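You operate a simulated robot arm through the tools that you are given. There is no shell and no other tool.

The job below is to be done with a simulated robot arm. You get a single attempt, and the scene is never put back.

## Task
Fit the silver end clip on the silver holder's open end.
Fine: turn it to the pointer before you lift it; clamp the holder and tighten the brass screw; clamp and turntable stay as you set them.

It is judged by the outcome, as a careful person would: the job done as asked, and still so three seconds after it is handed in. It fails if anything else is knocked over, pushed out of place, dropped, spilled or broken.

## Robot
A 7-joint arm with a three-finger gripper, fixed in place. Base frame: the origin is at the foot of the arm, x ahead of it, y to its left, z up; the work surface is at about z = 0.84. Readings come in m, degrees, newtons and seconds.
Its first joint turns from -166.0 to 166.0 degrees. Payload 2.69 kg.
The TCP is the grasp point between the finger pads, 0.03 m short of the fingertips. In the tool frame z runs along the fingers and y along their closing line. The gripper opens to 0.128 m. The gripper's body begins 0.117 m behind the TCP.
Orientation is that of the tool frame in the base frame, as a unit quaternion [w, x, y, z]. With the fingers straight down and closing along the base's y, the tool's x points along the base's -x, its y along +y and its z along -z.

## Interface
- The arm moves only by the tool servo_tool. Its argument "targets" is a list of rows, each an object of numbers (a shift or turn left out is 0, a gripper value left out holds the last): "dx", "dy", "dz": the shift along the base's x, y, z in m; "rx", "ry", "rz": the turn, a rotation vector about the base's x, y, z in degrees; "grip": the finger opening in m, from 0 to 0.128. In form: [{"dx": .., "dy": .., "dz": .., "rx": .., "ry": .., "rz": .., "grip": ..}, ...]. A call has 1 to 20 rows; each row shifts and turns the commanded pose from where the row before left it. Rows are played at 5 a second. More than 0.05 m and 8.6 degrees between two rows, or a gripper value outside its range, and nothing of the call is played. A pose out of reach is approached as far as the arm can. The call stops where the force on the tool passes 90 N (or 10 N more than at its start, if that is more) or the arm is blocked; 0.2 s more then pass. Each finger halts on what it meets, pressing with about 23 N; the grip force reading is that of the motor and also rises with nothing between the fingers. The clock runs only during rows and for 0.2 s after the last one: add rows that do not move to give the fingers time. The reply holds the time, the measured pose of the TCP, the force on the tool along the base axes, the opening and the grip force, in the units named above and with some noise, with the torque about the TCP (base axes, N m) and any sound that the robot's microphone picked up.
- Cameras (640 x 400 px; columns grow to the right, rows downward): "scene" is fixed at [0.0501, -0.6495, 1.609]; the picture's right is [0.73, -0.68, 0.00], its down [-0.30, -0.33, -0.90] and it looks along [0.61, 0.66, -0.44] (base axes); focal length 358 px, centre (320, 200). "wrist" rides on the gripper at [0.058, 0.054, -0.131] in the tool frame; the picture's right is [-0.68, 0.74, 0.00], its down [-0.62, -0.57, -0.55] and it looks along [-0.40, -0.37, 0.84] (tool axes); focal length 234 px, centre (320, 200). There is no depth. A picture from a camera that has moved, and an enlarged one, comes with that camera's place and axes in the base frame and with its lens.
- capture(camera): a new picture of that camera. The clock stands still meanwhile.
- slide_trunk(by): slides the trunk up (or, below 0, down) by that many m; the arm rides with it, the base frame stays. It gives what a move gives, with no picture.
- inspect(camera, box): a new picture of the part [left, top, right, bottom] of that camera's present view, enlarged. The clock stands still meanwhile.
- job_done(): hands the job in; it is judged then, once.

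Nothing tells you positions but the pictures and the camera data. Unless the task says otherwise, let go and move clear before handing in.

The tools are called by a JSON object that holds its "api" and its "payload". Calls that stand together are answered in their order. servo_tool: Moves the arm, as the interface text tells. Its arguments: {"type":"object","properties":{"targets":{"type":"array","items":{"type":"object","properties":{"dx":{"type":"number"},"dy":{"type":"number"},"dz":{"type":"number"},"rx":{"type":"number"},"ry":{"type":"number"},"rz":{"type":"number"},"grip":{"type":"number"}}}}},"required":["targets"]} The other tools are called the same way: slide_trunk (by) slides the trunk up or down; capture (camera) takes a picture; inspect (camera, box) takes an enlarged picture of a part of a camera's view; job_done () hands the job in.

At the start:

```text
time_s: 0.0
tcp_pos: [0.7677, -0.0486, 1.2429]
tcp_rot: [0.0, 0.0, 1.0, 0.0]
wrist_force: [-1.2, 1.0, 0.1]
ft_torque: [0.04, -0.03, 0.01]
grip_width: 0.128
gripper_force: 0.1
trunk travel left (down, up): [-0.15, 0.2]
```

scene: 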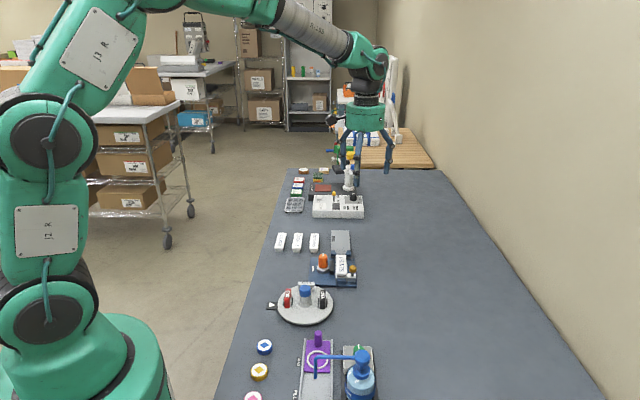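
wrist: 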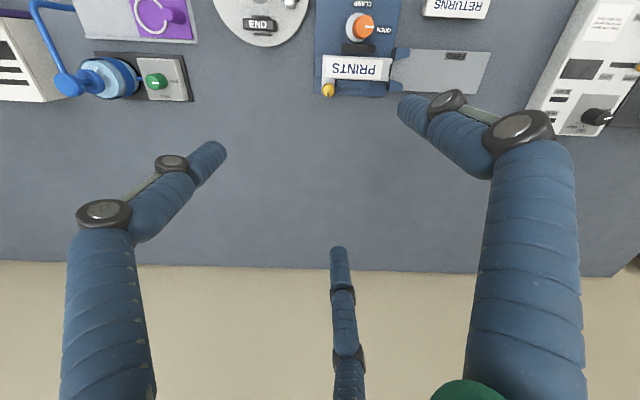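

The arm hangs over the bench. I see a turntable with clips and a pointer, a blue clamp fixture with a "PRINTS" holder, an orange clamp knob and a brass screw. I'll look closer first.

{"api": "inspect", "payload": {"camera": "scene", "box": [260, 220, 380, 330]}}

{"api": "inspect", "payload": {"camera": "scene", "box": [270, 150, 390, 230]}}

{"api": "inspect", "payload": {"camera": "wrist", "box": [200, 0, 520, 120]}}

{"api": "inspect", "payload": {"camera": "scene", "box": [230, 320, 400, 400]}}

```text
3.64 times, centred on (320, 275) of scene
camera zoom: at [0.0501, -0.6495, 1.609], right [0.73, -0.68, 0.0], down [-0.3, -0.33, -0.9], along [0.61, 0.66, -0.44], focal length 1303 px, centre (320, -73)
```

zoom: 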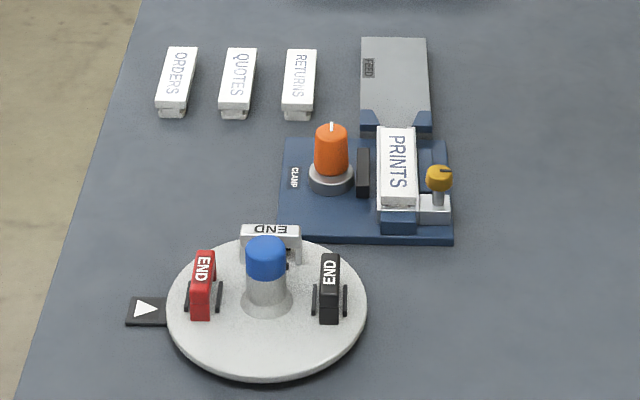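

```text
5.00 times, centred on (330, 190) of scene
camera zoom: at [0.0501, -0.6495, 1.609], right [0.73, -0.68, 0.0], down [-0.3, -0.33, -0.9], along [0.61, 0.66, -0.44], focal length 1792 px, centre (270, 250)
```

zoom: 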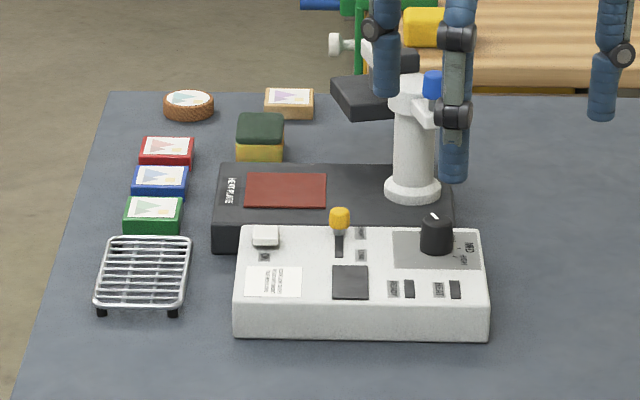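

```text
2.00 times, centred on (360, 60) of wrist
camera zoom: at [0.7074, 0.0047, 1.3739], right [0.68, 0.74, 0.0], down [0.62, -0.57, 0.55], along [0.4, -0.37, -0.84], focal length 468 px, centre (240, 480)
```

zoom: 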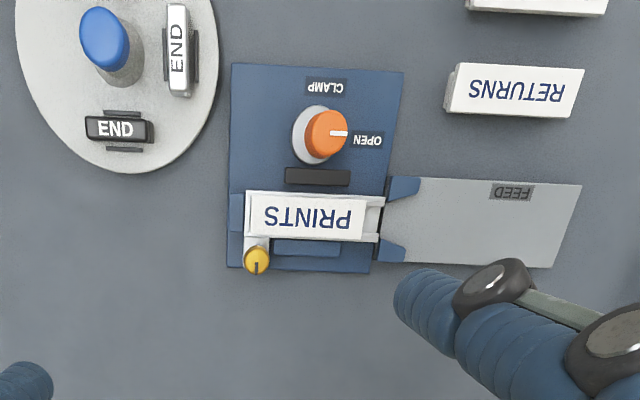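

```text
3.76 times, centred on (315, 360) of scene
camera zoom: at [0.0501, -0.6495, 1.609], right [0.73, -0.68, 0.0], down [-0.3, -0.33, -0.9], along [0.61, 0.66, -0.44], focal length 1349 px, centre (339, -402)
```

zoom: 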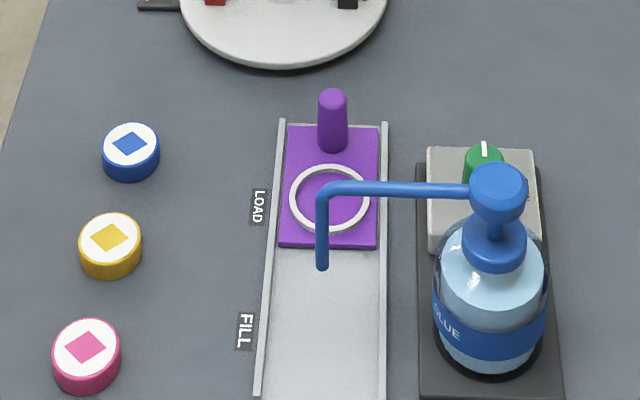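

Everything on the bench seems to be laid out at about 45° to the base axes. The turntable is near (0.59, 0.0), the fixture near (0.76, 0.02) and the brass screw near (0.77, -0.03). I'll bring the wrist camera closer to see the fixture.

{"api": "servo_tool", "payload": {"targets": [{"dx": -0.02, "dy": 0.03, "dz": -0.03}, {"dx": -0.02, "dy": 0.03, "dz": -0.03}, {"dx": -0.02, "dy": 0.03, "dz": -0.03}, {"dx": -0.02, "dy": 0.03, "dz": -0.03}, {"dx": -0.01, "dy": 0.03, "dz": -0.03}, {}]}}

{"api": "capture", "payload": {"camera": "wrist"}}

{"api": "capture", "payload": {"camera": "scene"}}

```text
time_s: 1.4
tcp_pos: [0.6759, 0.1038, 1.0912]
tcp_rot: [0.0, 0.0, 1.0, 0.0]
wrist_force: [-0.1, 0.3, 0.4]
ft_torque: [-0.07, 0.03, 0.02]
grip_width: 0.1281
gripper_force: 0.1
trunk travel left (down, up): [-0.15, 0.2]
```

```text
taken
camera wrist: at [0.6162, 0.1588, 1.2229], right [0.68, 0.74, 0.0], down [0.62, -0.57, 0.55], along [0.4, -0.37, -0.84], focal length 234 px, centre (320, 200)
```

wrist: 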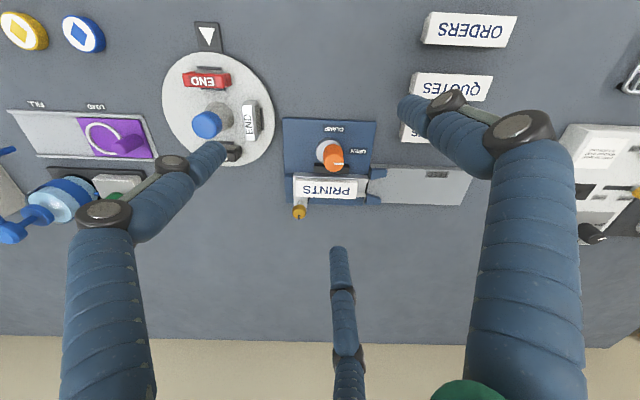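

```text
taken
```

scene: 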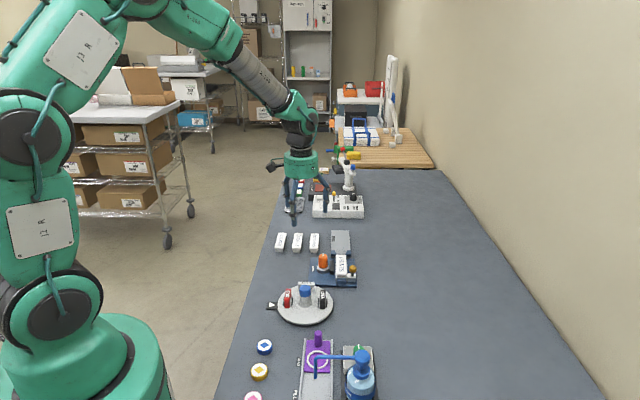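

The arm moved as expected. I'll zoom in on the details from here.

{"api": "inspect", "payload": {"camera": "wrist", "box": [260, 100, 420, 225]}}

{"api": "inspect", "payload": {"camera": "wrist", "box": [150, 10, 290, 180]}}

{"api": "inspect", "payload": {"camera": "scene", "box": [250, 130, 370, 230]}}

{"api": "inspect", "payload": {"camera": "scene", "box": [300, 225, 370, 290]}}

{"api": "inspect", "payload": {"camera": "scene", "box": [262, 275, 340, 330]}}

```text
3.20 times, centred on (340, 162) of wrist
camera zoom: at [0.6162, 0.1588, 1.2229], right [0.68, 0.74, 0.0], down [0.62, -0.57, 0.55], along [0.4, -0.37, -0.84], focal length 749 px, centre (256, 320)
```

zoom: 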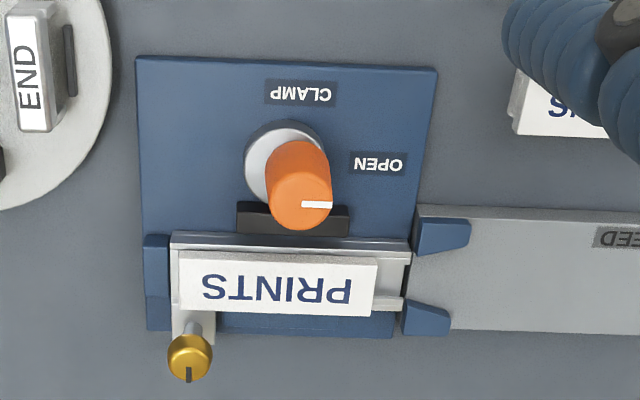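

```text
2.35 times, centred on (220, 95) of wrist
camera zoom: at [0.6162, 0.1588, 1.2229], right [0.68, 0.74, 0.0], down [0.62, -0.57, 0.55], along [0.4, -0.37, -0.84], focal length 551 px, centre (555, 447)
```

zoom: 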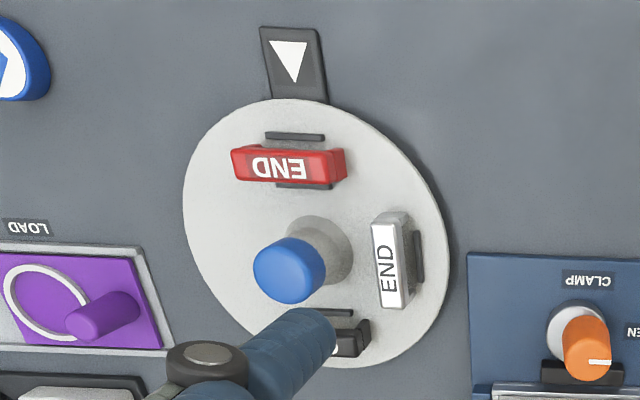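

```text
4.00 times, centred on (310, 180) of scene
camera zoom: at [0.0501, -0.6495, 1.609], right [0.73, -0.68, 0.0], down [-0.3, -0.33, -0.9], along [0.61, 0.66, -0.44], focal length 1434 px, centre (360, 280)
```

zoom: 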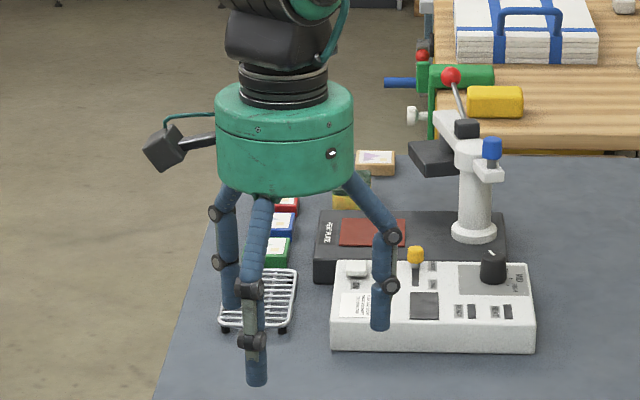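

```text
6.15 times, centred on (335, 258) of scene
camera zoom: at [0.0501, -0.6495, 1.609], right [0.73, -0.68, 0.0], down [-0.3, -0.33, -0.9], along [0.61, 0.66, -0.44], focal length 2206 px, centre (228, -154)
```

zoom: 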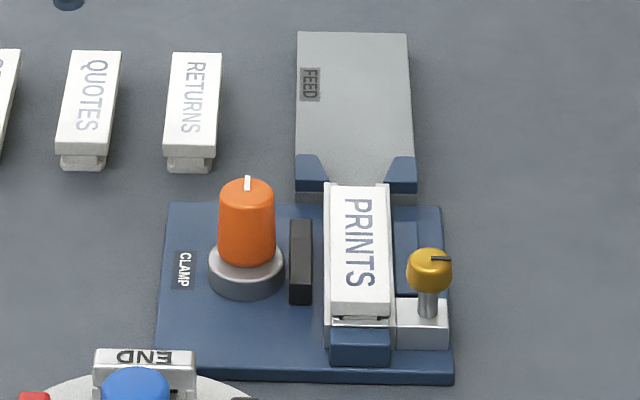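

```text
7.27 times, centred on (301, 302) of scene
camera zoom: at [0.0501, -0.6495, 1.609], right [0.73, -0.68, 0.0], down [-0.3, -0.33, -0.9], along [0.61, 0.66, -0.44], focal length 2606 px, centre (458, -546)
```

zoom: 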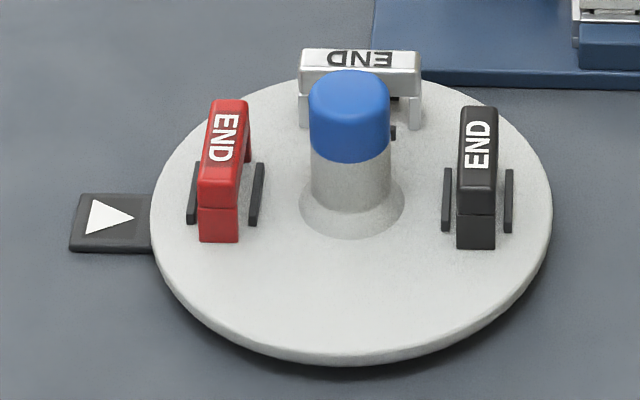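

The clips are U-shaped bridges. The orange knob is at OPEN, the red clip is at the pointer, and the silver clip is a quarter turn away. I'll rotate the tool to look at the near end of the holder and see how the third finger-like part behaves.

{"api": "servo_tool", "payload": {"targets": [{"rz": 8.2, "dy": -0.015}, {"rz": 8.2, "dy": -0.015}, {"rz": 8.2, "dy": -0.015}, {"rz": 8.2, "dy": -0.015}, {"rz": 8.2, "dy": -0.015}, {"rz": 8.2, "dy": -0.015}, {"rz": 8.2, "dy": -0.015}, {"rz": 8.2, "dy": -0.015}, {"rz": 8.2, "dx": -0.01, "dy": -0.015}, {"rz": 8.2, "dx": -0.015, "dy": -0.015, "dz": -0.02}, {"rz": 8.0, "dx": 0.0, "dy": -0.02, "dz": -0.02}, {}]}}

{"api": "capture", "payload": {"camera": "wrist"}}

{"api": "capture", "payload": {"camera": "scene"}}

```text
time_s: 4.0
tcp_pos: [0.6528, -0.0679, 1.0514]
tcp_rot: [-0.001, 0.708, -0.706, -0.001]
wrist_force: [0.0, 0.8, 0.2]
ft_torque: [0.04, 0.06, -0.01]
grip_width: 0.128
gripper_force: 0.0
trunk travel left (down, up): [-0.15, 0.2]
```

```text
taken
camera wrist: at [0.5973, -0.1264, 1.1826], right [-0.74, 0.68, 0.0], down [0.56, 0.62, 0.55], along [0.37, 0.4, -0.84], focal length 234 px, centre (320, 200)
```

wrist: 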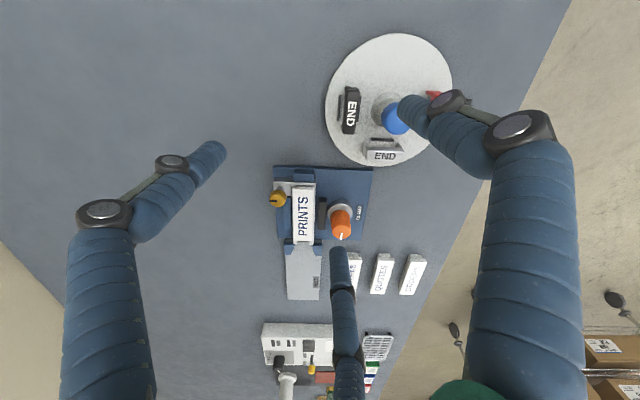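

```text
taken
```

scene: 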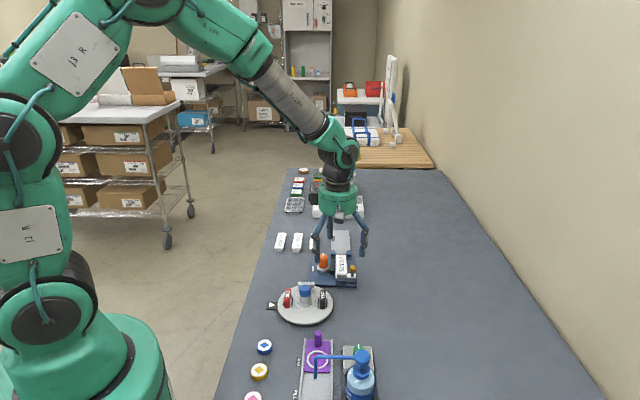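

The tool is now rotated 90° and the camera looks along the holder axis. I'll zoom in on the fixture and the hand.

{"api": "inspect", "payload": {"camera": "wrist", "box": [260, 155, 390, 255]}}

{"api": "inspect", "payload": {"camera": "wrist", "box": [265, 165, 335, 220]}}

{"api": "inspect", "payload": {"camera": "scene", "box": [290, 180, 390, 300]}}

{"api": "inspect", "payload": {"camera": "wrist", "box": [310, 20, 470, 180]}}

```text
4.00 times, centred on (325, 205) of wrist
camera zoom: at [0.5973, -0.1264, 1.1826], right [-0.74, 0.68, 0.0], down [0.56, 0.62, 0.55], along [0.37, 0.4, -0.84], focal length 937 px, centre (300, 180)
```

zoom: 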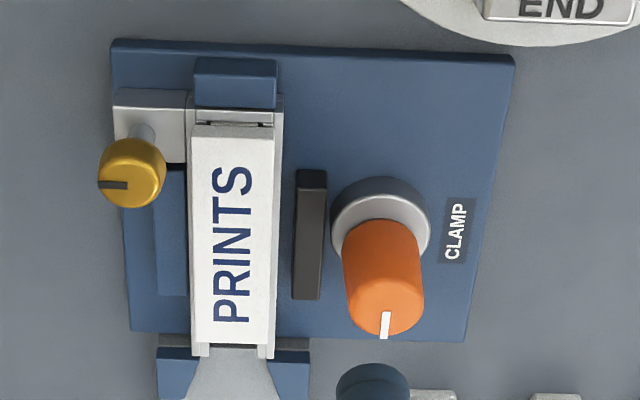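

```text
7.27 times, centred on (300, 192) of wrist
camera zoom: at [0.5973, -0.1264, 1.1826], right [-0.74, 0.68, 0.0], down [0.56, 0.62, 0.55], along [0.37, 0.4, -0.84], focal length 1703 px, centre (466, 254)
```

zoom: 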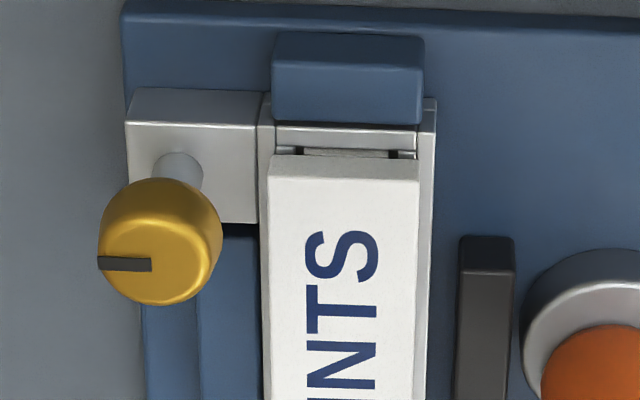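

```text
3.33 times, centred on (340, 240) of scene
camera zoom: at [0.0501, -0.6495, 1.609], right [0.73, -0.68, 0.0], down [-0.3, -0.33, -0.9], along [0.61, 0.66, -0.44], focal length 1195 px, centre (253, 67)
```

zoom: 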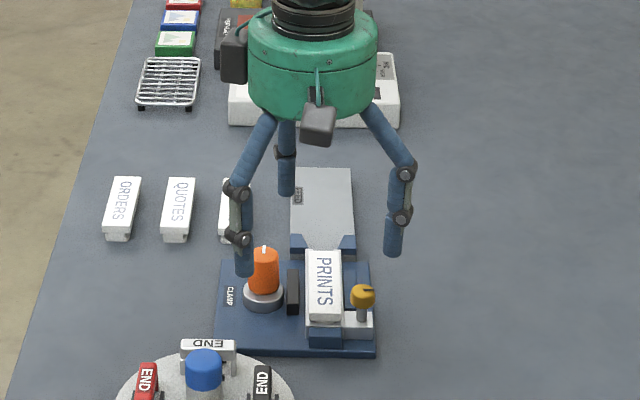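

```text
2.50 times, centred on (390, 100) of wrist
camera zoom: at [0.5973, -0.1264, 1.1826], right [-0.74, 0.68, 0.0], down [0.56, 0.62, 0.55], along [0.37, 0.4, -0.84], focal length 585 px, centre (145, 450)
```

zoom: 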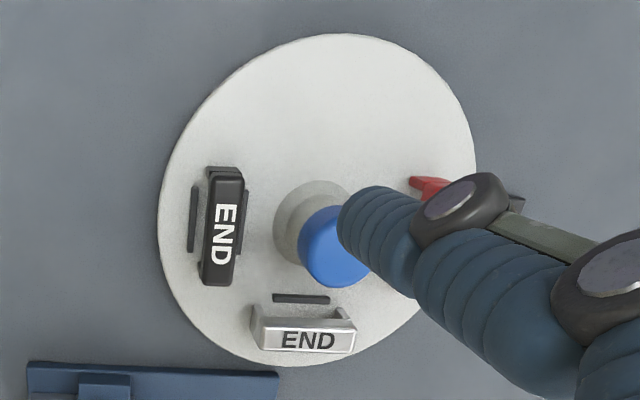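

The holder's closed end butts against the blue stop, so its open end faces FEED. The hand is drawn with three fingers, so I'll close it in free air to see how it really moves.

{"api": "servo_tool", "payload": {"targets": [{"grip": 0.03}, {}, {}, {}]}}

{"api": "capture", "payload": {"camera": "wrist"}}

{"api": "inspect", "payload": {"camera": "scene", "box": [290, 180, 390, 300]}}

```text
time_s: 5.0
tcp_pos: [0.6521, -0.0676, 1.0513]
tcp_rot: [0.0, 0.707, -0.707, 0.0]
wrist_force: [0.4, -0.5, -1.2]
ft_torque: [0.01, 0.0, 0.03]
grip_width: 0.0299
gripper_force: 0.1
trunk travel left (down, up): [-0.15, 0.2]
```

```text
taken
camera wrist: at [0.5967, -0.1258, 1.1832], right [-0.74, 0.68, 0.0], down [0.57, 0.62, 0.55], along [0.37, 0.4, -0.84], focal length 234 px, centre (320, 200)
```

wrist: 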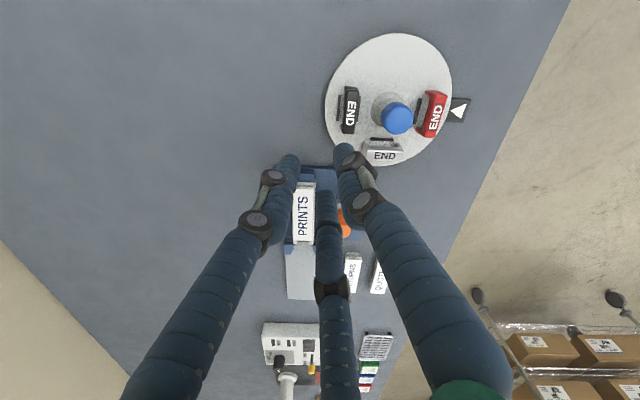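

```text
3.33 times, centred on (340, 240) of scene
camera zoom: at [0.0501, -0.6495, 1.609], right [0.73, -0.68, 0.0], down [-0.3, -0.33, -0.9], along [0.61, 0.66, -0.44], focal length 1195 px, centre (253, 67)
```

zoom: 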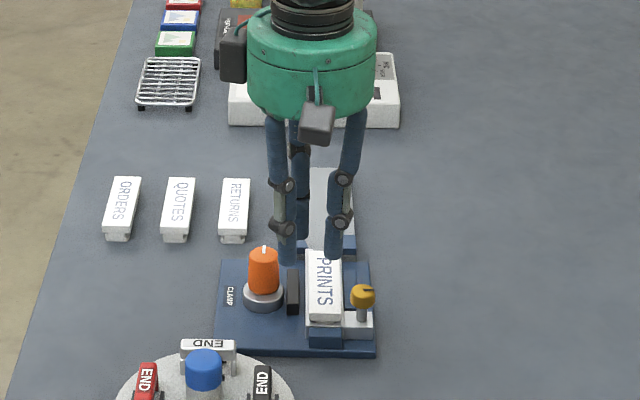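

The fingers really do close along the tool's y axis, with the single "thumb" on tool +y. The bench layout is at almost exactly 45°. Next I'll place the wrist camera straight above the fixture to measure it without parallax.

{"api": "servo_tool", "payload": {"targets": [{"dx": 0.03, "dy": 0.03, "dz": 0.0}, {"dx": 0.03, "dy": 0.03, "dz": -0.01}, {"dx": 0.03, "dy": 0.03, "dz": -0.02}, {"dx": 0.03, "dy": 0.03, "dz": -0.02}, {"dx": 0.03, "dy": 0.035, "dz": -0.02}, {}]}}

{"api": "capture", "payload": {"camera": "wrist"}}

{"api": "inspect", "payload": {"camera": "wrist", "box": [210, 0, 450, 150]}}

```text
refused: row 5 steps farther than a row can; nothing moved
```

```text
taken
camera wrist: at [0.5967, -0.1258, 1.1832], right [-0.74, 0.68, 0.0], down [0.57, 0.62, 0.55], along [0.37, 0.4, -0.84], focal length 234 px, centre (320, 200)
```

wrist: 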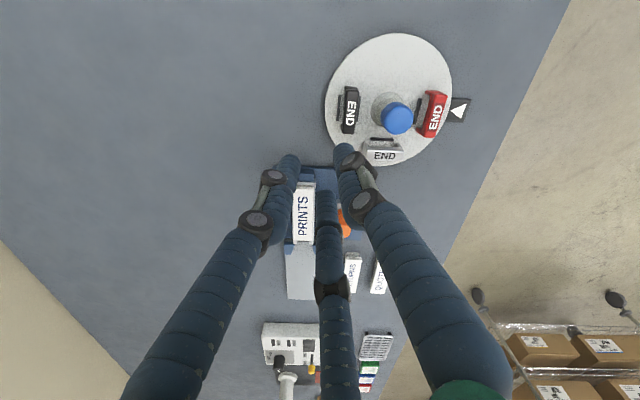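

```text
2.67 times, centred on (330, 75) of wrist
camera zoom: at [0.5967, -0.1258, 1.1832], right [-0.74, 0.68, 0.0], down [0.57, 0.62, 0.55], along [0.37, 0.4, -0.84], focal length 624 px, centre (293, 533)
```

zoom: 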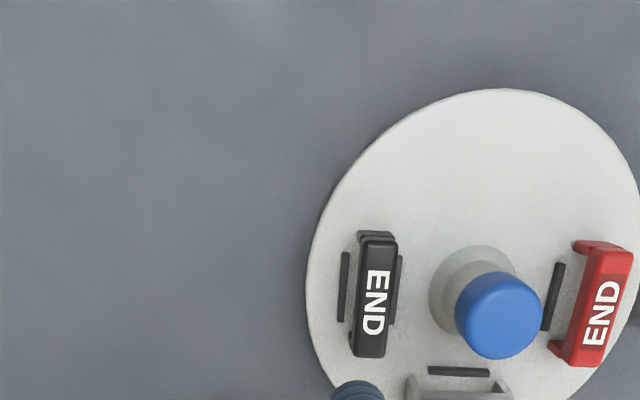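

One row was a little too long, so nothing moved. I'll repeat it with shorter steps.

{"api": "servo_tool", "payload": {"targets": [{"dx": 0.025, "dy": 0.026}, {"dx": 0.025, "dy": 0.026, "dz": -0.01}, {"dx": 0.025, "dy": 0.026, "dz": -0.015}, {"dx": 0.025, "dy": 0.026, "dz": -0.015}, {"dx": 0.025, "dy": 0.026, "dz": -0.015}, {"dx": 0.025, "dy": 0.026, "dz": -0.015}, {}]}}

{"api": "capture", "payload": {"camera": "wrist"}}

{"api": "inspect", "payload": {"camera": "wrist", "box": [210, 0, 450, 150]}}

```text
time_s: 6.6
tcp_pos: [0.8058, 0.09, 0.9836]
tcp_rot: [0.0, -0.707, 0.708, 0.0]
wrist_force: [-0.7, 0.3, 0.1]
ft_torque: [-0.03, 0.01, 0.01]
grip_width: 0.0301
gripper_force: 0.2
trunk travel left (down, up): [-0.15, 0.2]
```

```text
taken
camera wrist: at [0.7502, 0.0322, 1.1155], right [-0.74, 0.68, 0.0], down [0.57, 0.62, 0.55], along [0.37, 0.4, -0.84], focal length 234 px, centre (320, 200)
```

wrist: 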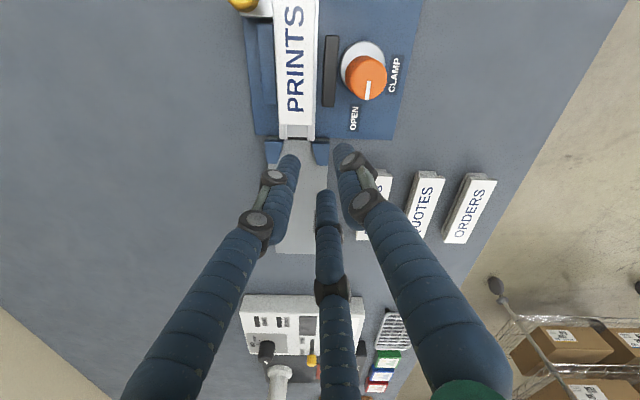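

```text
2.67 times, centred on (330, 75) of wrist
camera zoom: at [0.7502, 0.0322, 1.1155], right [-0.74, 0.68, 0.0], down [0.57, 0.62, 0.55], along [0.37, 0.4, -0.84], focal length 624 px, centre (293, 533)
```

zoom: 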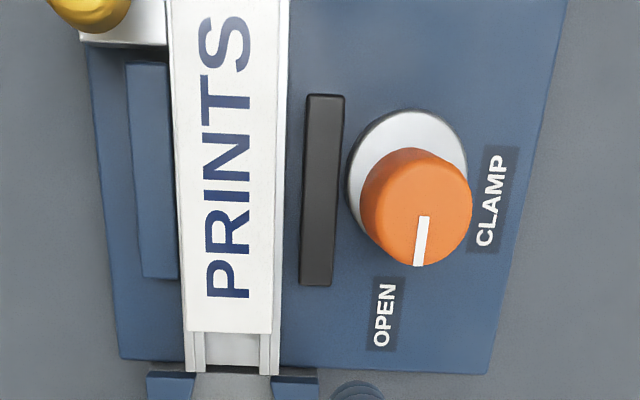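

I'm above the fixture now. I can see the label, the exposed rails at the FEED end, and the knob at OPEN with CLAMP a quarter turn counterclockwise. I'll put the camera directly above the orange knob for an exact fix.

{"api": "servo_tool", "payload": {"targets": [{"dx": -0.017, "dy": 0.038}, {}]}}

{"api": "inspect", "payload": {"camera": "wrist", "box": [240, 0, 400, 100]}}

```text
time_s: 7.2
tcp_pos: [0.7873, 0.1281, 0.9842]
tcp_rot: [-0.001, -0.707, 0.707, 0.0]
wrist_force: [-0.3, 0.6, -0.5]
ft_torque: [-0.06, -0.02, -0.03]
grip_width: 0.03
gripper_force: 0.0
trunk travel left (down, up): [-0.15, 0.2]
```

```text
4.00 times, centred on (320, 50) of wrist
camera zoom: at [0.7324, 0.0703, 1.1165], right [-0.74, 0.68, 0.0], down [0.57, 0.62, 0.55], along [0.37, 0.4, -0.84], focal length 937 px, centre (320, 800)
```

zoom: 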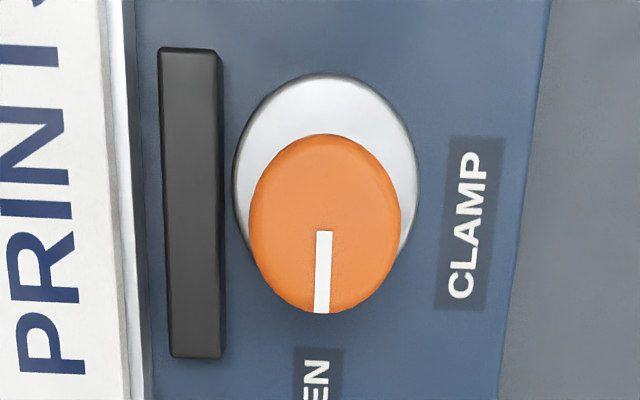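

The silver disc under the knob is an eccentric cam, so the knob's own axis is the turning axis, at about (0.736, 0.073). I'll rotate the tool back so the fingers close along the fixture's long axis, above the knob.

{"api": "servo_tool", "payload": {"targets": [{"rz": -8.4375, "dx": -0.0032, "dy": -0.0034, "dz": 0.001, "grip": 0.06}, {"rz": -8.4375, "dx": -0.0032, "dy": -0.0034, "dz": 0.001}, {"rz": -8.4375, "dx": -0.0032, "dy": -0.0034, "dz": 0.001}, {"rz": -8.4375, "dx": -0.0032, "dy": -0.0034, "dz": 0.001}, {"rz": -8.4375, "dx": -0.0032, "dy": -0.0034, "dz": 0.001}, {"rz": -8.4375, "dx": -0.0032, "dy": -0.0034, "dz": 0.001}, {"rz": -8.4375, "dx": -0.0032, "dy": -0.0034, "dz": 0.001}, {"rz": -8.4375, "dx": -0.0032, "dy": -0.0034, "dz": 0.001}, {"rz": -8.4375, "dx": -0.0032, "dy": -0.0034, "dz": 0.001}, {"rz": -8.4375, "dx": -0.0032, "dy": -0.0034, "dz": 0.001}, {"rz": -8.4375, "dx": -0.0032, "dy": -0.0034, "dz": 0.001}, {"rz": -8.4375, "dx": -0.0032, "dy": -0.0034, "dz": 0.001}, {"rz": -8.4375, "dx": -0.0032, "dy": -0.0034, "dz": 0.001}, {"rz": -8.4375, "dx": -0.0032, "dy": -0.0034, "dz": 0.001}, {"rz": -8.4375, "dx": -0.0032, "dy": -0.0034, "dz": 0.001}, {"rz": -8.4375, "dx": -0.0032, "dy": -0.0034, "dz": 0.001}, {}]}}

{"api": "capture", "payload": {"camera": "wrist"}}

{"api": "inspect", "payload": {"camera": "scene", "box": [290, 180, 390, 300]}}

```text
time_s: 10.8
tcp_pos: [0.7332, 0.0701, 0.9992]
tcp_rot: [-0.001, 0.383, 0.924, 0.0]
wrist_force: [0.1, 0.5, 0.2]
ft_torque: [-0.01, 0.0, -0.01]
grip_width: 0.0597
gripper_force: 0.1
trunk travel left (down, up): [-0.15, 0.2]
```

```text
taken
camera wrist: at [0.7293, 0.15, 1.1305], right [1.0, 0.04, 0.0], down [0.03, -0.84, 0.55], along [0.02, -0.55, -0.84], focal length 234 px, centre (320, 200)
```

wrist: 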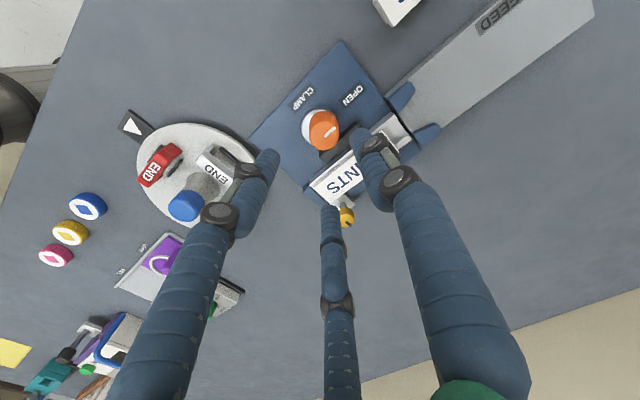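

```text
3.33 times, centred on (340, 240) of scene
camera zoom: at [0.0501, -0.6495, 1.609], right [0.73, -0.68, 0.0], down [-0.3, -0.33, -0.9], along [0.61, 0.66, -0.44], focal length 1195 px, centre (253, 67)
```

zoom: 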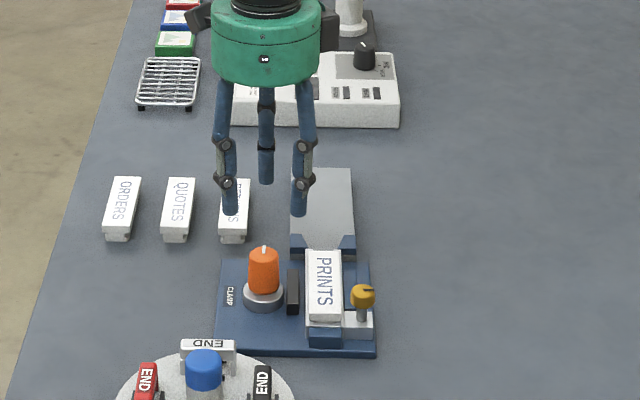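

I'm above the knob with the fingers along the holder's long axis. I'll zoom in to fix the knob's position from this second viewpoint.

{"api": "inspect", "payload": {"camera": "wrist", "box": [270, 80, 370, 180]}}

{"api": "inspect", "payload": {"camera": "scene", "box": [305, 245, 345, 285]}}

{"api": "inspect", "payload": {"camera": "wrist", "box": [120, 100, 280, 240]}}

```text
4.00 times, centred on (320, 130) of wrist
camera zoom: at [0.7293, 0.15, 1.1305], right [1.0, 0.04, 0.0], down [0.03, -0.84, 0.55], along [0.02, -0.55, -0.84], focal length 937 px, centre (320, 480)
```

zoom: 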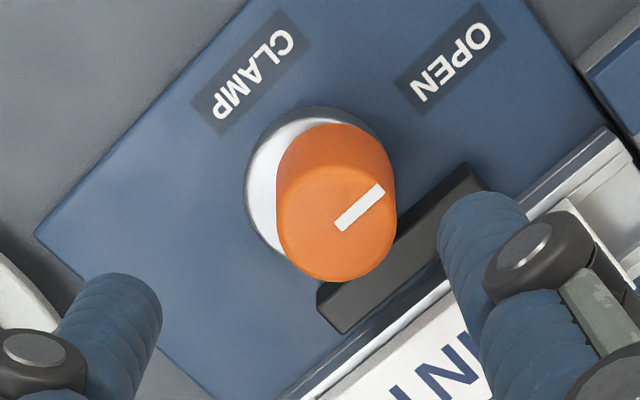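

```text
10.00 times, centred on (325, 265) of scene
camera zoom: at [0.0501, -0.6495, 1.609], right [0.73, -0.68, 0.0], down [-0.3, -0.33, -0.9], along [0.61, 0.66, -0.44], focal length 3584 px, centre (270, -450)
```

zoom: 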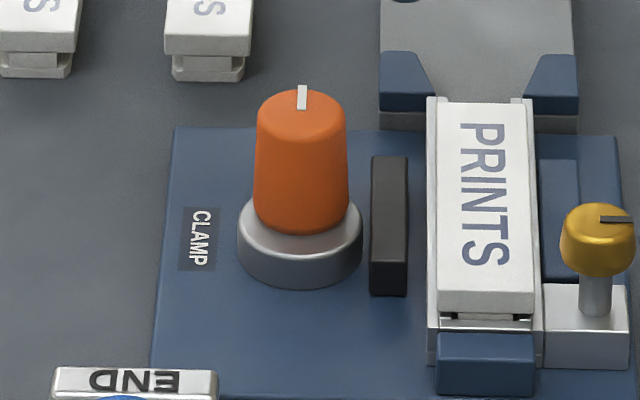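

```text
2.86 times, centred on (200, 170) of wrist
camera zoom: at [0.7293, 0.15, 1.1305], right [1.0, 0.04, 0.0], down [0.03, -0.84, 0.55], along [0.02, -0.55, -0.84], focal length 669 px, centre (663, 286)
```

zoom: 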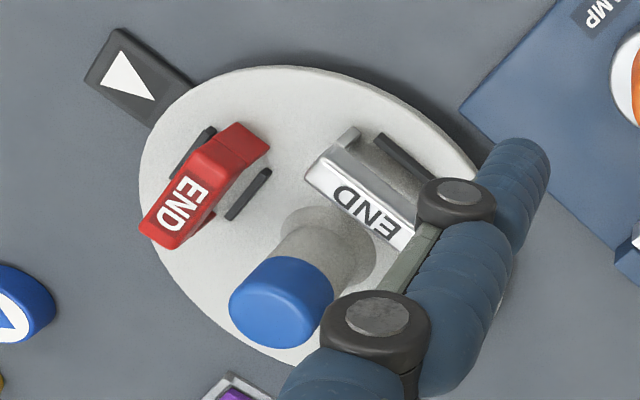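

From two views the knob axis is about (0.7355, 0.0757), with its top near z 0.907. I'll centre on it and lower around it.

{"api": "servo_tool", "payload": {"targets": [{"dx": 0.0023, "dy": 0.0056, "dz": -0.02}, {"dz": -0.025}, {"dz": -0.025}, {"dz": -0.02}, {}]}}

{"api": "inspect", "payload": {"camera": "scene", "box": [290, 200, 370, 290]}}

{"api": "inspect", "payload": {"camera": "wrist", "box": [220, 60, 420, 260]}}

```text
time_s: 12.0
tcp_pos: [0.7387, 0.0777, 0.9093]
tcp_rot: [0.0, 0.383, 0.924, 0.0]
wrist_force: [0.1, 0.2, 0.0]
ft_torque: [0.02, 0.03, 0.0]
grip_width: 0.0598
gripper_force: 0.1
trunk travel left (down, up): [-0.15, 0.2]
```

```text
4.44 times, centred on (330, 245) of scene
camera zoom: at [0.0501, -0.6495, 1.609], right [0.73, -0.68, 0.0], down [-0.3, -0.33, -0.9], along [0.61, 0.66, -0.44], focal length 1593 px, centre (276, 0)
```

zoom: 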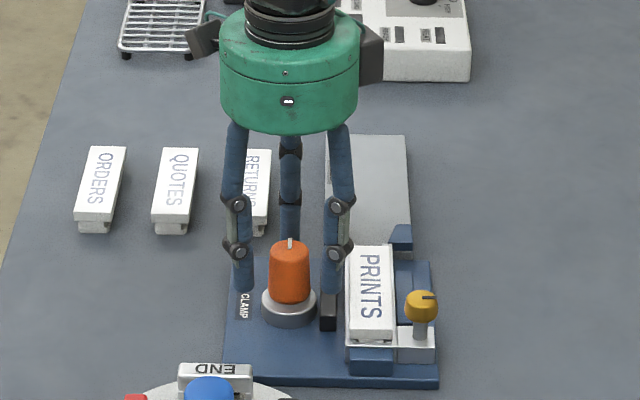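

```text
2.00 times, centred on (320, 160) of wrist
camera zoom: at [0.7342, 0.1575, 1.041], right [1.0, 0.04, 0.0], down [0.04, -0.84, 0.55], along [0.02, -0.55, -0.84], focal length 468 px, centre (320, 280)
```

zoom: 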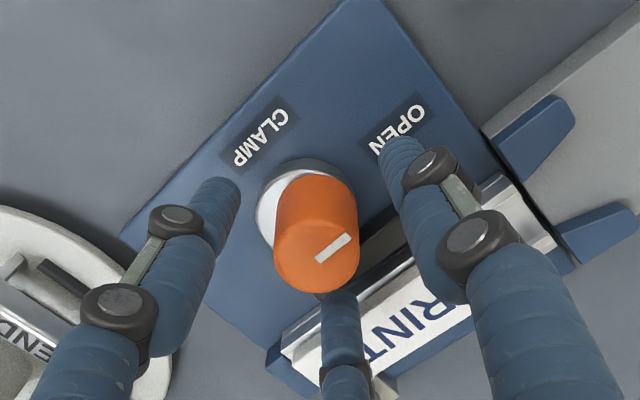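

The fingers straddle the knob cleanly. I'll close on it now.

{"api": "servo_tool", "payload": {"targets": [{"dz": -0.003, "grip": 0.04}, {"grip": 0.02}, {}, {}]}}

{"api": "inspect", "payload": {"camera": "scene", "box": [290, 200, 370, 290]}}

```text
time_s: 13.0
tcp_pos: [0.738, 0.0761, 0.9063]
tcp_rot: [0.0, 0.383, 0.924, -0.001]
wrist_force: [4.1, -17.8, -2.4]
ft_torque: [-0.46, -0.14, -0.01]
grip_width: 0.0325
gripper_force: 8.7
trunk travel left (down, up): [-0.15, 0.2]
```

```text
4.44 times, centred on (330, 245) of scene
camera zoom: at [0.0501, -0.6495, 1.609], right [0.73, -0.68, 0.0], down [-0.3, -0.33, -0.9], along [0.61, 0.66, -0.44], focal length 1593 px, centre (276, 0)
```

zoom: 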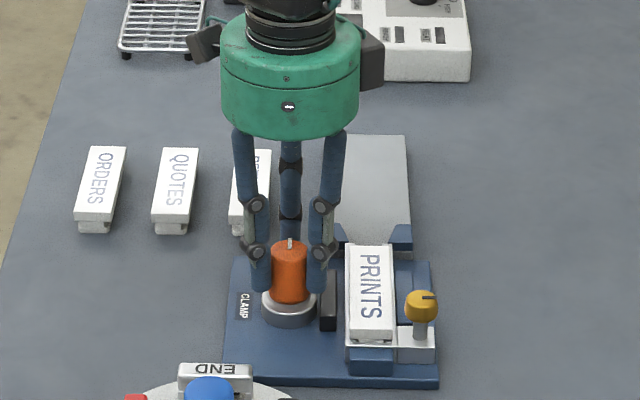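

I'm gripping the knob at 0.0325 m, but there's about an 18 N side load, so I'm slightly off centre. I'll ease the tool in the direction it's being pushed.

{"api": "servo_tool", "payload": {"targets": [{"dx": 0.0005, "dy": -0.002}, {}]}}

```text
time_s: 13.6
tcp_pos: [0.7386, 0.0748, 0.9064]
tcp_rot: [0.001, 0.382, 0.924, 0.0]
wrist_force: [-0.7, 3.8, 2.8]
ft_torque: [0.27, 0.07, 0.02]
grip_width: 0.0316
gripper_force: 44.8
trunk travel left (down, up): [-0.15, 0.2]
```

The side load is gone and the grip is firm. I'll turn counterclockwise toward CLAMP in stages.

{"api": "servo_tool", "payload": {"targets": [{"rz": 6}, {"rz": 6}, {"rz": 6}, {"rz": 6}, {"rz": 6}, {}]}}

{"api": "inspect", "payload": {"camera": "scene", "box": [290, 200, 370, 290]}}

```text
time_s: 15.0
tcp_pos: [0.7384, 0.075, 0.9061]
tcp_rot: [0.002, 0.13, 0.992, 0.0]
wrist_force: [3.3, 33.8, 14.7]
ft_torque: [1.32, 0.05, -0.02]
grip_width: 0.0312
gripper_force: 45.6
trunk travel left (down, up): [-0.15, 0.2]
```

```text
4.44 times, centred on (330, 245) of scene
camera zoom: at [0.0501, -0.6495, 1.609], right [0.73, -0.68, 0.0], down [-0.3, -0.33, -0.9], along [0.61, 0.66, -0.44], focal length 1593 px, centre (276, 0)
```

zoom: 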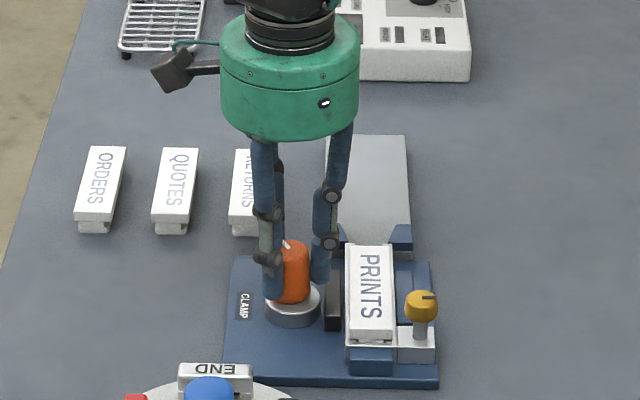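

The knob follows, but a side load has built up in +y because of the axis offset. I'll recentre and continue.

{"api": "servo_tool", "payload": {"targets": [{"dx": 0.0003, "dy": 0.002}, {}]}}

```text
time_s: 15.6
tcp_pos: [0.7375, 0.076, 0.9057]
tcp_rot: [0.001, 0.131, 0.991, -0.001]
wrist_force: [7.4, 15.8, 16.6]
ft_torque: [0.25, -0.22, 0.01]
grip_width: 0.031
gripper_force: 45.1
trunk travel left (down, up): [-0.15, 0.2]
```

{"api": "servo_tool", "payload": {"targets": [{"dx": 0.0008, "dy": 0.0015, "dz": 0.0008}, {}, {"rz": 6}, {"rz": 6}, {"rz": 6}, {}]}}

{"api": "inspect", "payload": {"camera": "scene", "box": [290, 200, 370, 290]}}

```text
time_s: 17.0
tcp_pos: [0.7368, 0.0762, 0.9069]
tcp_rot: [0.0, -0.027, 1.0, -0.001]
wrist_force: [8.5, -25.6, 6.6]
ft_torque: [-0.95, -0.36, -0.02]
grip_width: 0.0312
gripper_force: 45.8
trunk travel left (down, up): [-0.15, 0.2]
```

```text
4.44 times, centred on (330, 245) of scene
camera zoom: at [0.0501, -0.6495, 1.609], right [0.73, -0.68, 0.0], down [-0.3, -0.33, -0.9], along [0.61, 0.66, -0.44], focal length 1593 px, centre (276, 0)
```

zoom: 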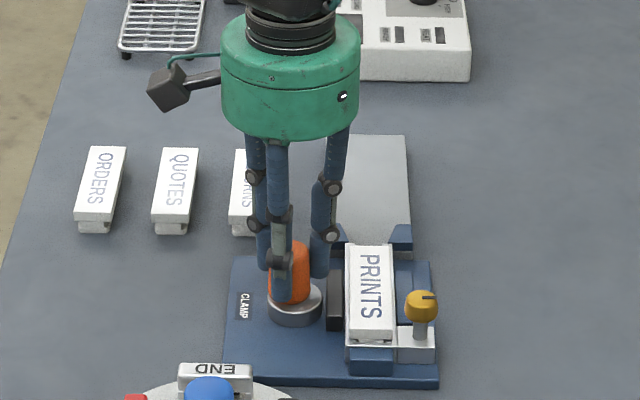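

The jaw is closing in on the holder. I'll recentre and keep turning.

{"api": "servo_tool", "payload": {"targets": [{"dx": 0.0005, "dy": -0.0018}, {}, {"rz": 6}, {"rz": 6}, {}]}}

```text
time_s: 18.2
tcp_pos: [0.7376, 0.0763, 0.9053]
tcp_rot: [0.0, -0.13, 0.991, 0.0]
wrist_force: [-2.3, 11.0, 6.1]
ft_torque: [0.53, 0.0, -0.03]
grip_width: 0.0312
gripper_force: 45.1
trunk travel left (down, up): [-0.15, 0.2]
```

{"api": "servo_tool", "payload": {"targets": [{"dy": 0.001, "rz": 6}, {"rz": 6}, {"rz": 6}, {}]}}

{"api": "inspect", "payload": {"camera": "scene", "box": [290, 200, 370, 290]}}

{"api": "inspect", "payload": {"camera": "wrist", "box": [220, 60, 420, 260]}}

```text
time_s: 19.2
tcp_pos: [0.7371, 0.0761, 0.907]
tcp_rot: [0.0, -0.285, 0.959, 0.0]
wrist_force: [-4.9, -16.5, 5.4]
ft_torque: [-0.74, 0.16, 0.01]
grip_width: 0.031
gripper_force: 44.9
trunk travel left (down, up): [-0.15, 0.2]
```

```text
4.44 times, centred on (330, 245) of scene
camera zoom: at [0.0501, -0.6495, 1.609], right [0.73, -0.68, 0.0], down [-0.3, -0.33, -0.9], along [0.61, 0.66, -0.44], focal length 1593 px, centre (276, 0)
```

zoom: 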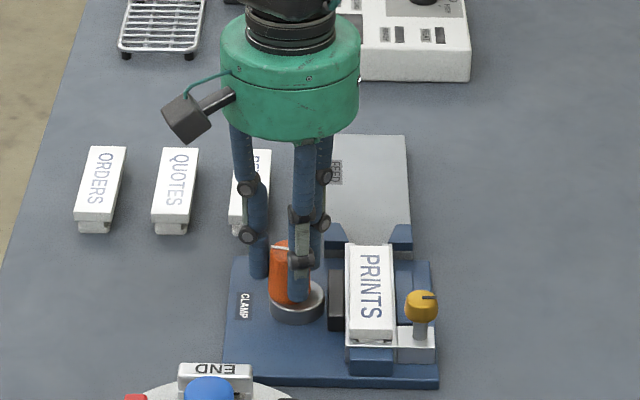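

```text
2.00 times, centred on (320, 160) of wrist
camera zoom: at [0.6581, 0.0893, 1.0375], right [0.17, 0.99, 0.0], down [0.82, -0.14, 0.55], along [0.54, -0.09, -0.84], focal length 468 px, centre (320, 280)
```

zoom: 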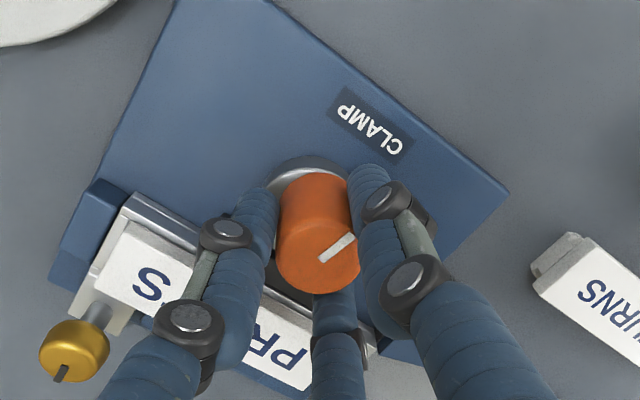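

About 78° is done and the jaw is against the holder. I'll finish the quarter turn.

{"api": "servo_tool", "payload": {"targets": [{"dy": -0.0015, "rz": 6}, {"rz": 6}, {}, {}]}}

{"api": "inspect", "payload": {"camera": "scene", "box": [305, 245, 345, 285]}}

{"api": "inspect", "payload": {"camera": "wrist", "box": [220, 60, 420, 260]}}

```text
time_s: 20.2
tcp_pos: [0.7374, 0.0755, 0.905]
tcp_rot: [0.001, -0.382, 0.924, 0.0]
wrist_force: [-4.8, 5.4, 0.7]
ft_torque: [0.31, 0.06, -0.18]
grip_width: 0.031
gripper_force: 44.8
trunk travel left (down, up): [-0.15, 0.2]
```

```text
10.00 times, centred on (325, 265) of scene
camera zoom: at [0.0501, -0.6495, 1.609], right [0.73, -0.68, 0.0], down [-0.3, -0.33, -0.9], along [0.61, 0.66, -0.44], focal length 3584 px, centre (270, -450)
```

zoom: 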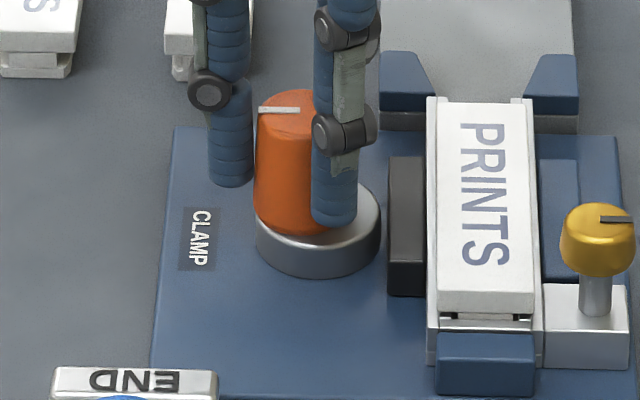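

```text
2.00 times, centred on (320, 160) of wrist
camera zoom: at [0.657, 0.0728, 1.0374], right [-0.04, 1.0, 0.0], down [0.84, 0.04, 0.55], along [0.55, 0.02, -0.84], focal length 468 px, centre (320, 280)
```

zoom: 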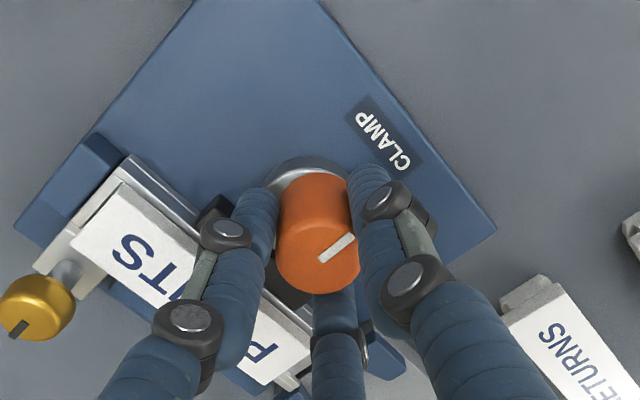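

The mark now points straight at CLAMP, the jaw touches the holder, and some torque has appeared. I'll nudge 3° more to feel for the stop.

{"api": "servo_tool", "payload": {"targets": [{"rz": 3}, {}, {}]}}

```text
time_s: 21.0
tcp_pos: [0.7375, 0.0751, 0.9059]
tcp_rot: [-0.001, -0.407, 0.913, 0.0]
wrist_force: [-7.4, 7.2, -3.7]
ft_torque: [0.23, 0.2, -0.45]
grip_width: 0.0311
gripper_force: 44.9
trunk travel left (down, up): [-0.15, 0.2]
```

That's the stop: the torque rises with no more travel. I'll relax the nudge, open slightly and lift straight up.

{"api": "servo_tool", "payload": {"targets": [{"rz": -2.5}, {"grip": 0.045}, {}, {"dz": 0.02}, {"dz": 0.03}, {"dz": 0.03}, {}]}}

{"api": "inspect", "payload": {"camera": "scene", "box": [305, 245, 345, 285]}}

{"api": "capture", "payload": {"camera": "wrist"}}

```text
time_s: 22.6
tcp_pos: [0.7392, 0.0764, 0.9871]
tcp_rot: [-0.001, -0.386, 0.922, 0.0]
wrist_force: [-0.2, -0.9, 0.2]
ft_torque: [-0.01, -0.05, 0.02]
grip_width: 0.0453
gripper_force: 0.0
trunk travel left (down, up): [-0.15, 0.2]
```

```text
10.00 times, centred on (325, 265) of scene
camera zoom: at [0.0501, -0.6495, 1.609], right [0.73, -0.68, 0.0], down [-0.3, -0.33, -0.9], along [0.61, 0.66, -0.44], focal length 3584 px, centre (270, -450)
```

zoom: 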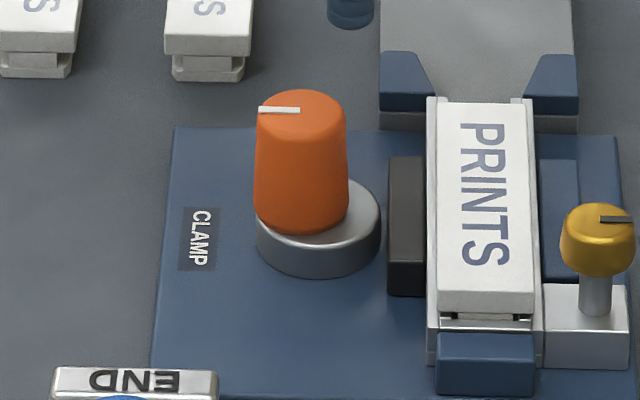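

```text
taken
camera wrist: at [0.6589, 0.0723, 1.1197], right [-0.05, 1.0, 0.0], down [0.84, 0.04, 0.55], along [0.55, 0.03, -0.84], focal length 234 px, centre (320, 200)
```

wrist: 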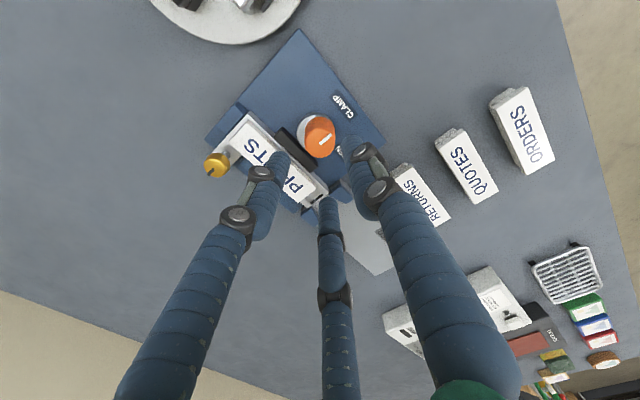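

The clamp is set, and the jaw is tight on the holder. Next is the turntable: I'll place the camera above its knob to measure it.

{"api": "servo_tool", "payload": {"targets": [{"rz": -0.5, "dx": -0.02, "dy": -0.02, "dz": 0.02}, {"dx": -0.03, "dy": -0.03}, {"dx": -0.032, "dy": -0.035}, {}]}}

{"api": "capture", "payload": {"camera": "wrist"}}

{"api": "inspect", "payload": {"camera": "wrist", "box": [200, 0, 440, 150]}}

```text
time_s: 23.6
tcp_pos: [0.655, -0.0146, 1.0057]
tcp_rot: [-0.001, -0.383, 0.924, 0.0]
wrist_force: [0.1, -0.2, 1.0]
ft_torque: [0.05, -0.04, -0.01]
grip_width: 0.0452
gripper_force: 0.1
trunk travel left (down, up): [-0.15, 0.2]
```

```text
taken
camera wrist: at [0.575, -0.0171, 1.1364], right [-0.04, 1.0, 0.0], down [0.84, 0.03, 0.55], along [0.55, 0.02, -0.84], focal length 234 px, centre (320, 200)
```

wrist: 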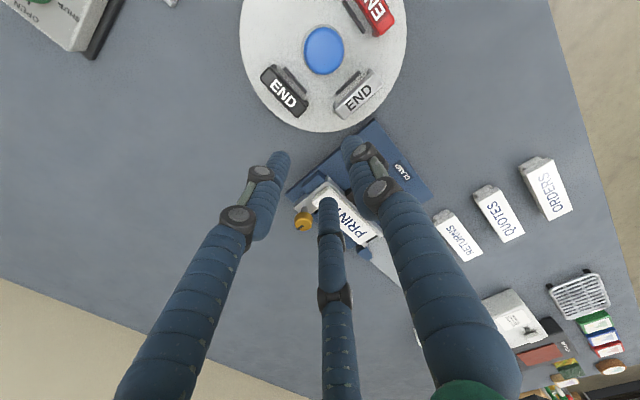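

```text
2.67 times, centred on (320, 75) of wrist
camera zoom: at [0.575, -0.0171, 1.1364], right [-0.04, 1.0, 0.0], down [0.84, 0.03, 0.55], along [0.55, 0.02, -0.84], focal length 624 px, centre (320, 533)
```

zoom: 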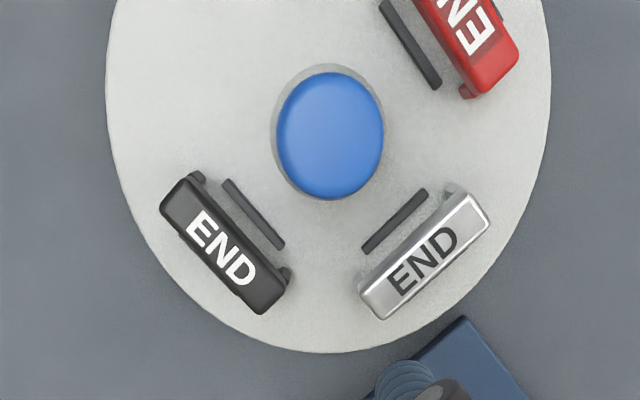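

The turntable axis is at about (0.577, -0.014), and its knob is about 0.033 m across. I'll go above it with the closing line between the clips (along base y) and open to 0.06.

{"api": "servo_tool", "payload": {"targets": [{"rz": -7.5, "dx": -0.013, "dy": 0.0001, "grip": 0.06}, {"rz": -7.5, "dx": -0.013}, {"rz": -7.5, "dx": -0.013}, {"rz": -7.5, "dx": -0.013}, {"rz": -7.5, "dx": -0.013}, {"rz": -7.5, "dx": -0.013, "dy": 0.0005}, {}, {}]}}

{"api": "inspect", "payload": {"camera": "wrist", "box": [200, 40, 440, 220]}}

{"api": "inspect", "payload": {"camera": "scene", "box": [260, 220, 380, 330]}}

```text
time_s: 25.4
tcp_pos: [0.5788, -0.011, 1.0059]
tcp_rot: [0.001, 0.0, 1.0, 0.0]
wrist_force: [0.7, 0.0, -0.7]
ft_torque: [0.0, 0.01, 0.02]
grip_width: 0.0599
gripper_force: 0.1
trunk travel left (down, up): [-0.15, 0.2]
```

```text
2.22 times, centred on (320, 130) of wrist
camera zoom: at [0.5182, 0.0427, 1.1377], right [0.68, 0.74, 0.0], down [0.62, -0.57, 0.55], along [0.4, -0.37, -0.84], focal length 520 px, centre (320, 356)
```

zoom: 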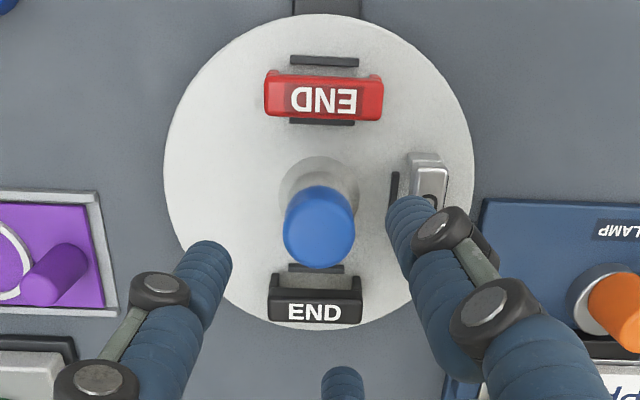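

```text
3.64 times, centred on (320, 275) of scene
camera zoom: at [0.0501, -0.6495, 1.609], right [0.73, -0.68, 0.0], down [-0.3, -0.33, -0.9], along [0.61, 0.66, -0.44], focal length 1303 px, centre (320, -73)
```

zoom: 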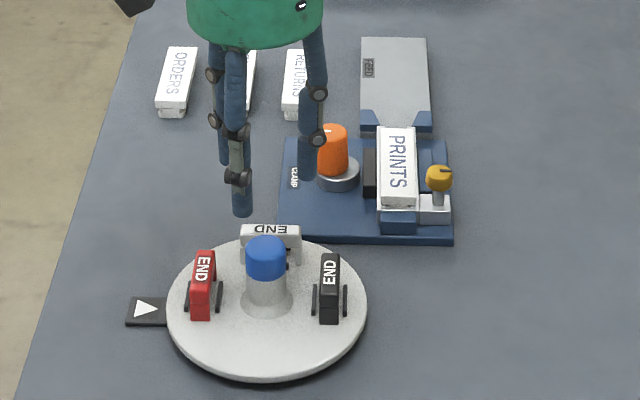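

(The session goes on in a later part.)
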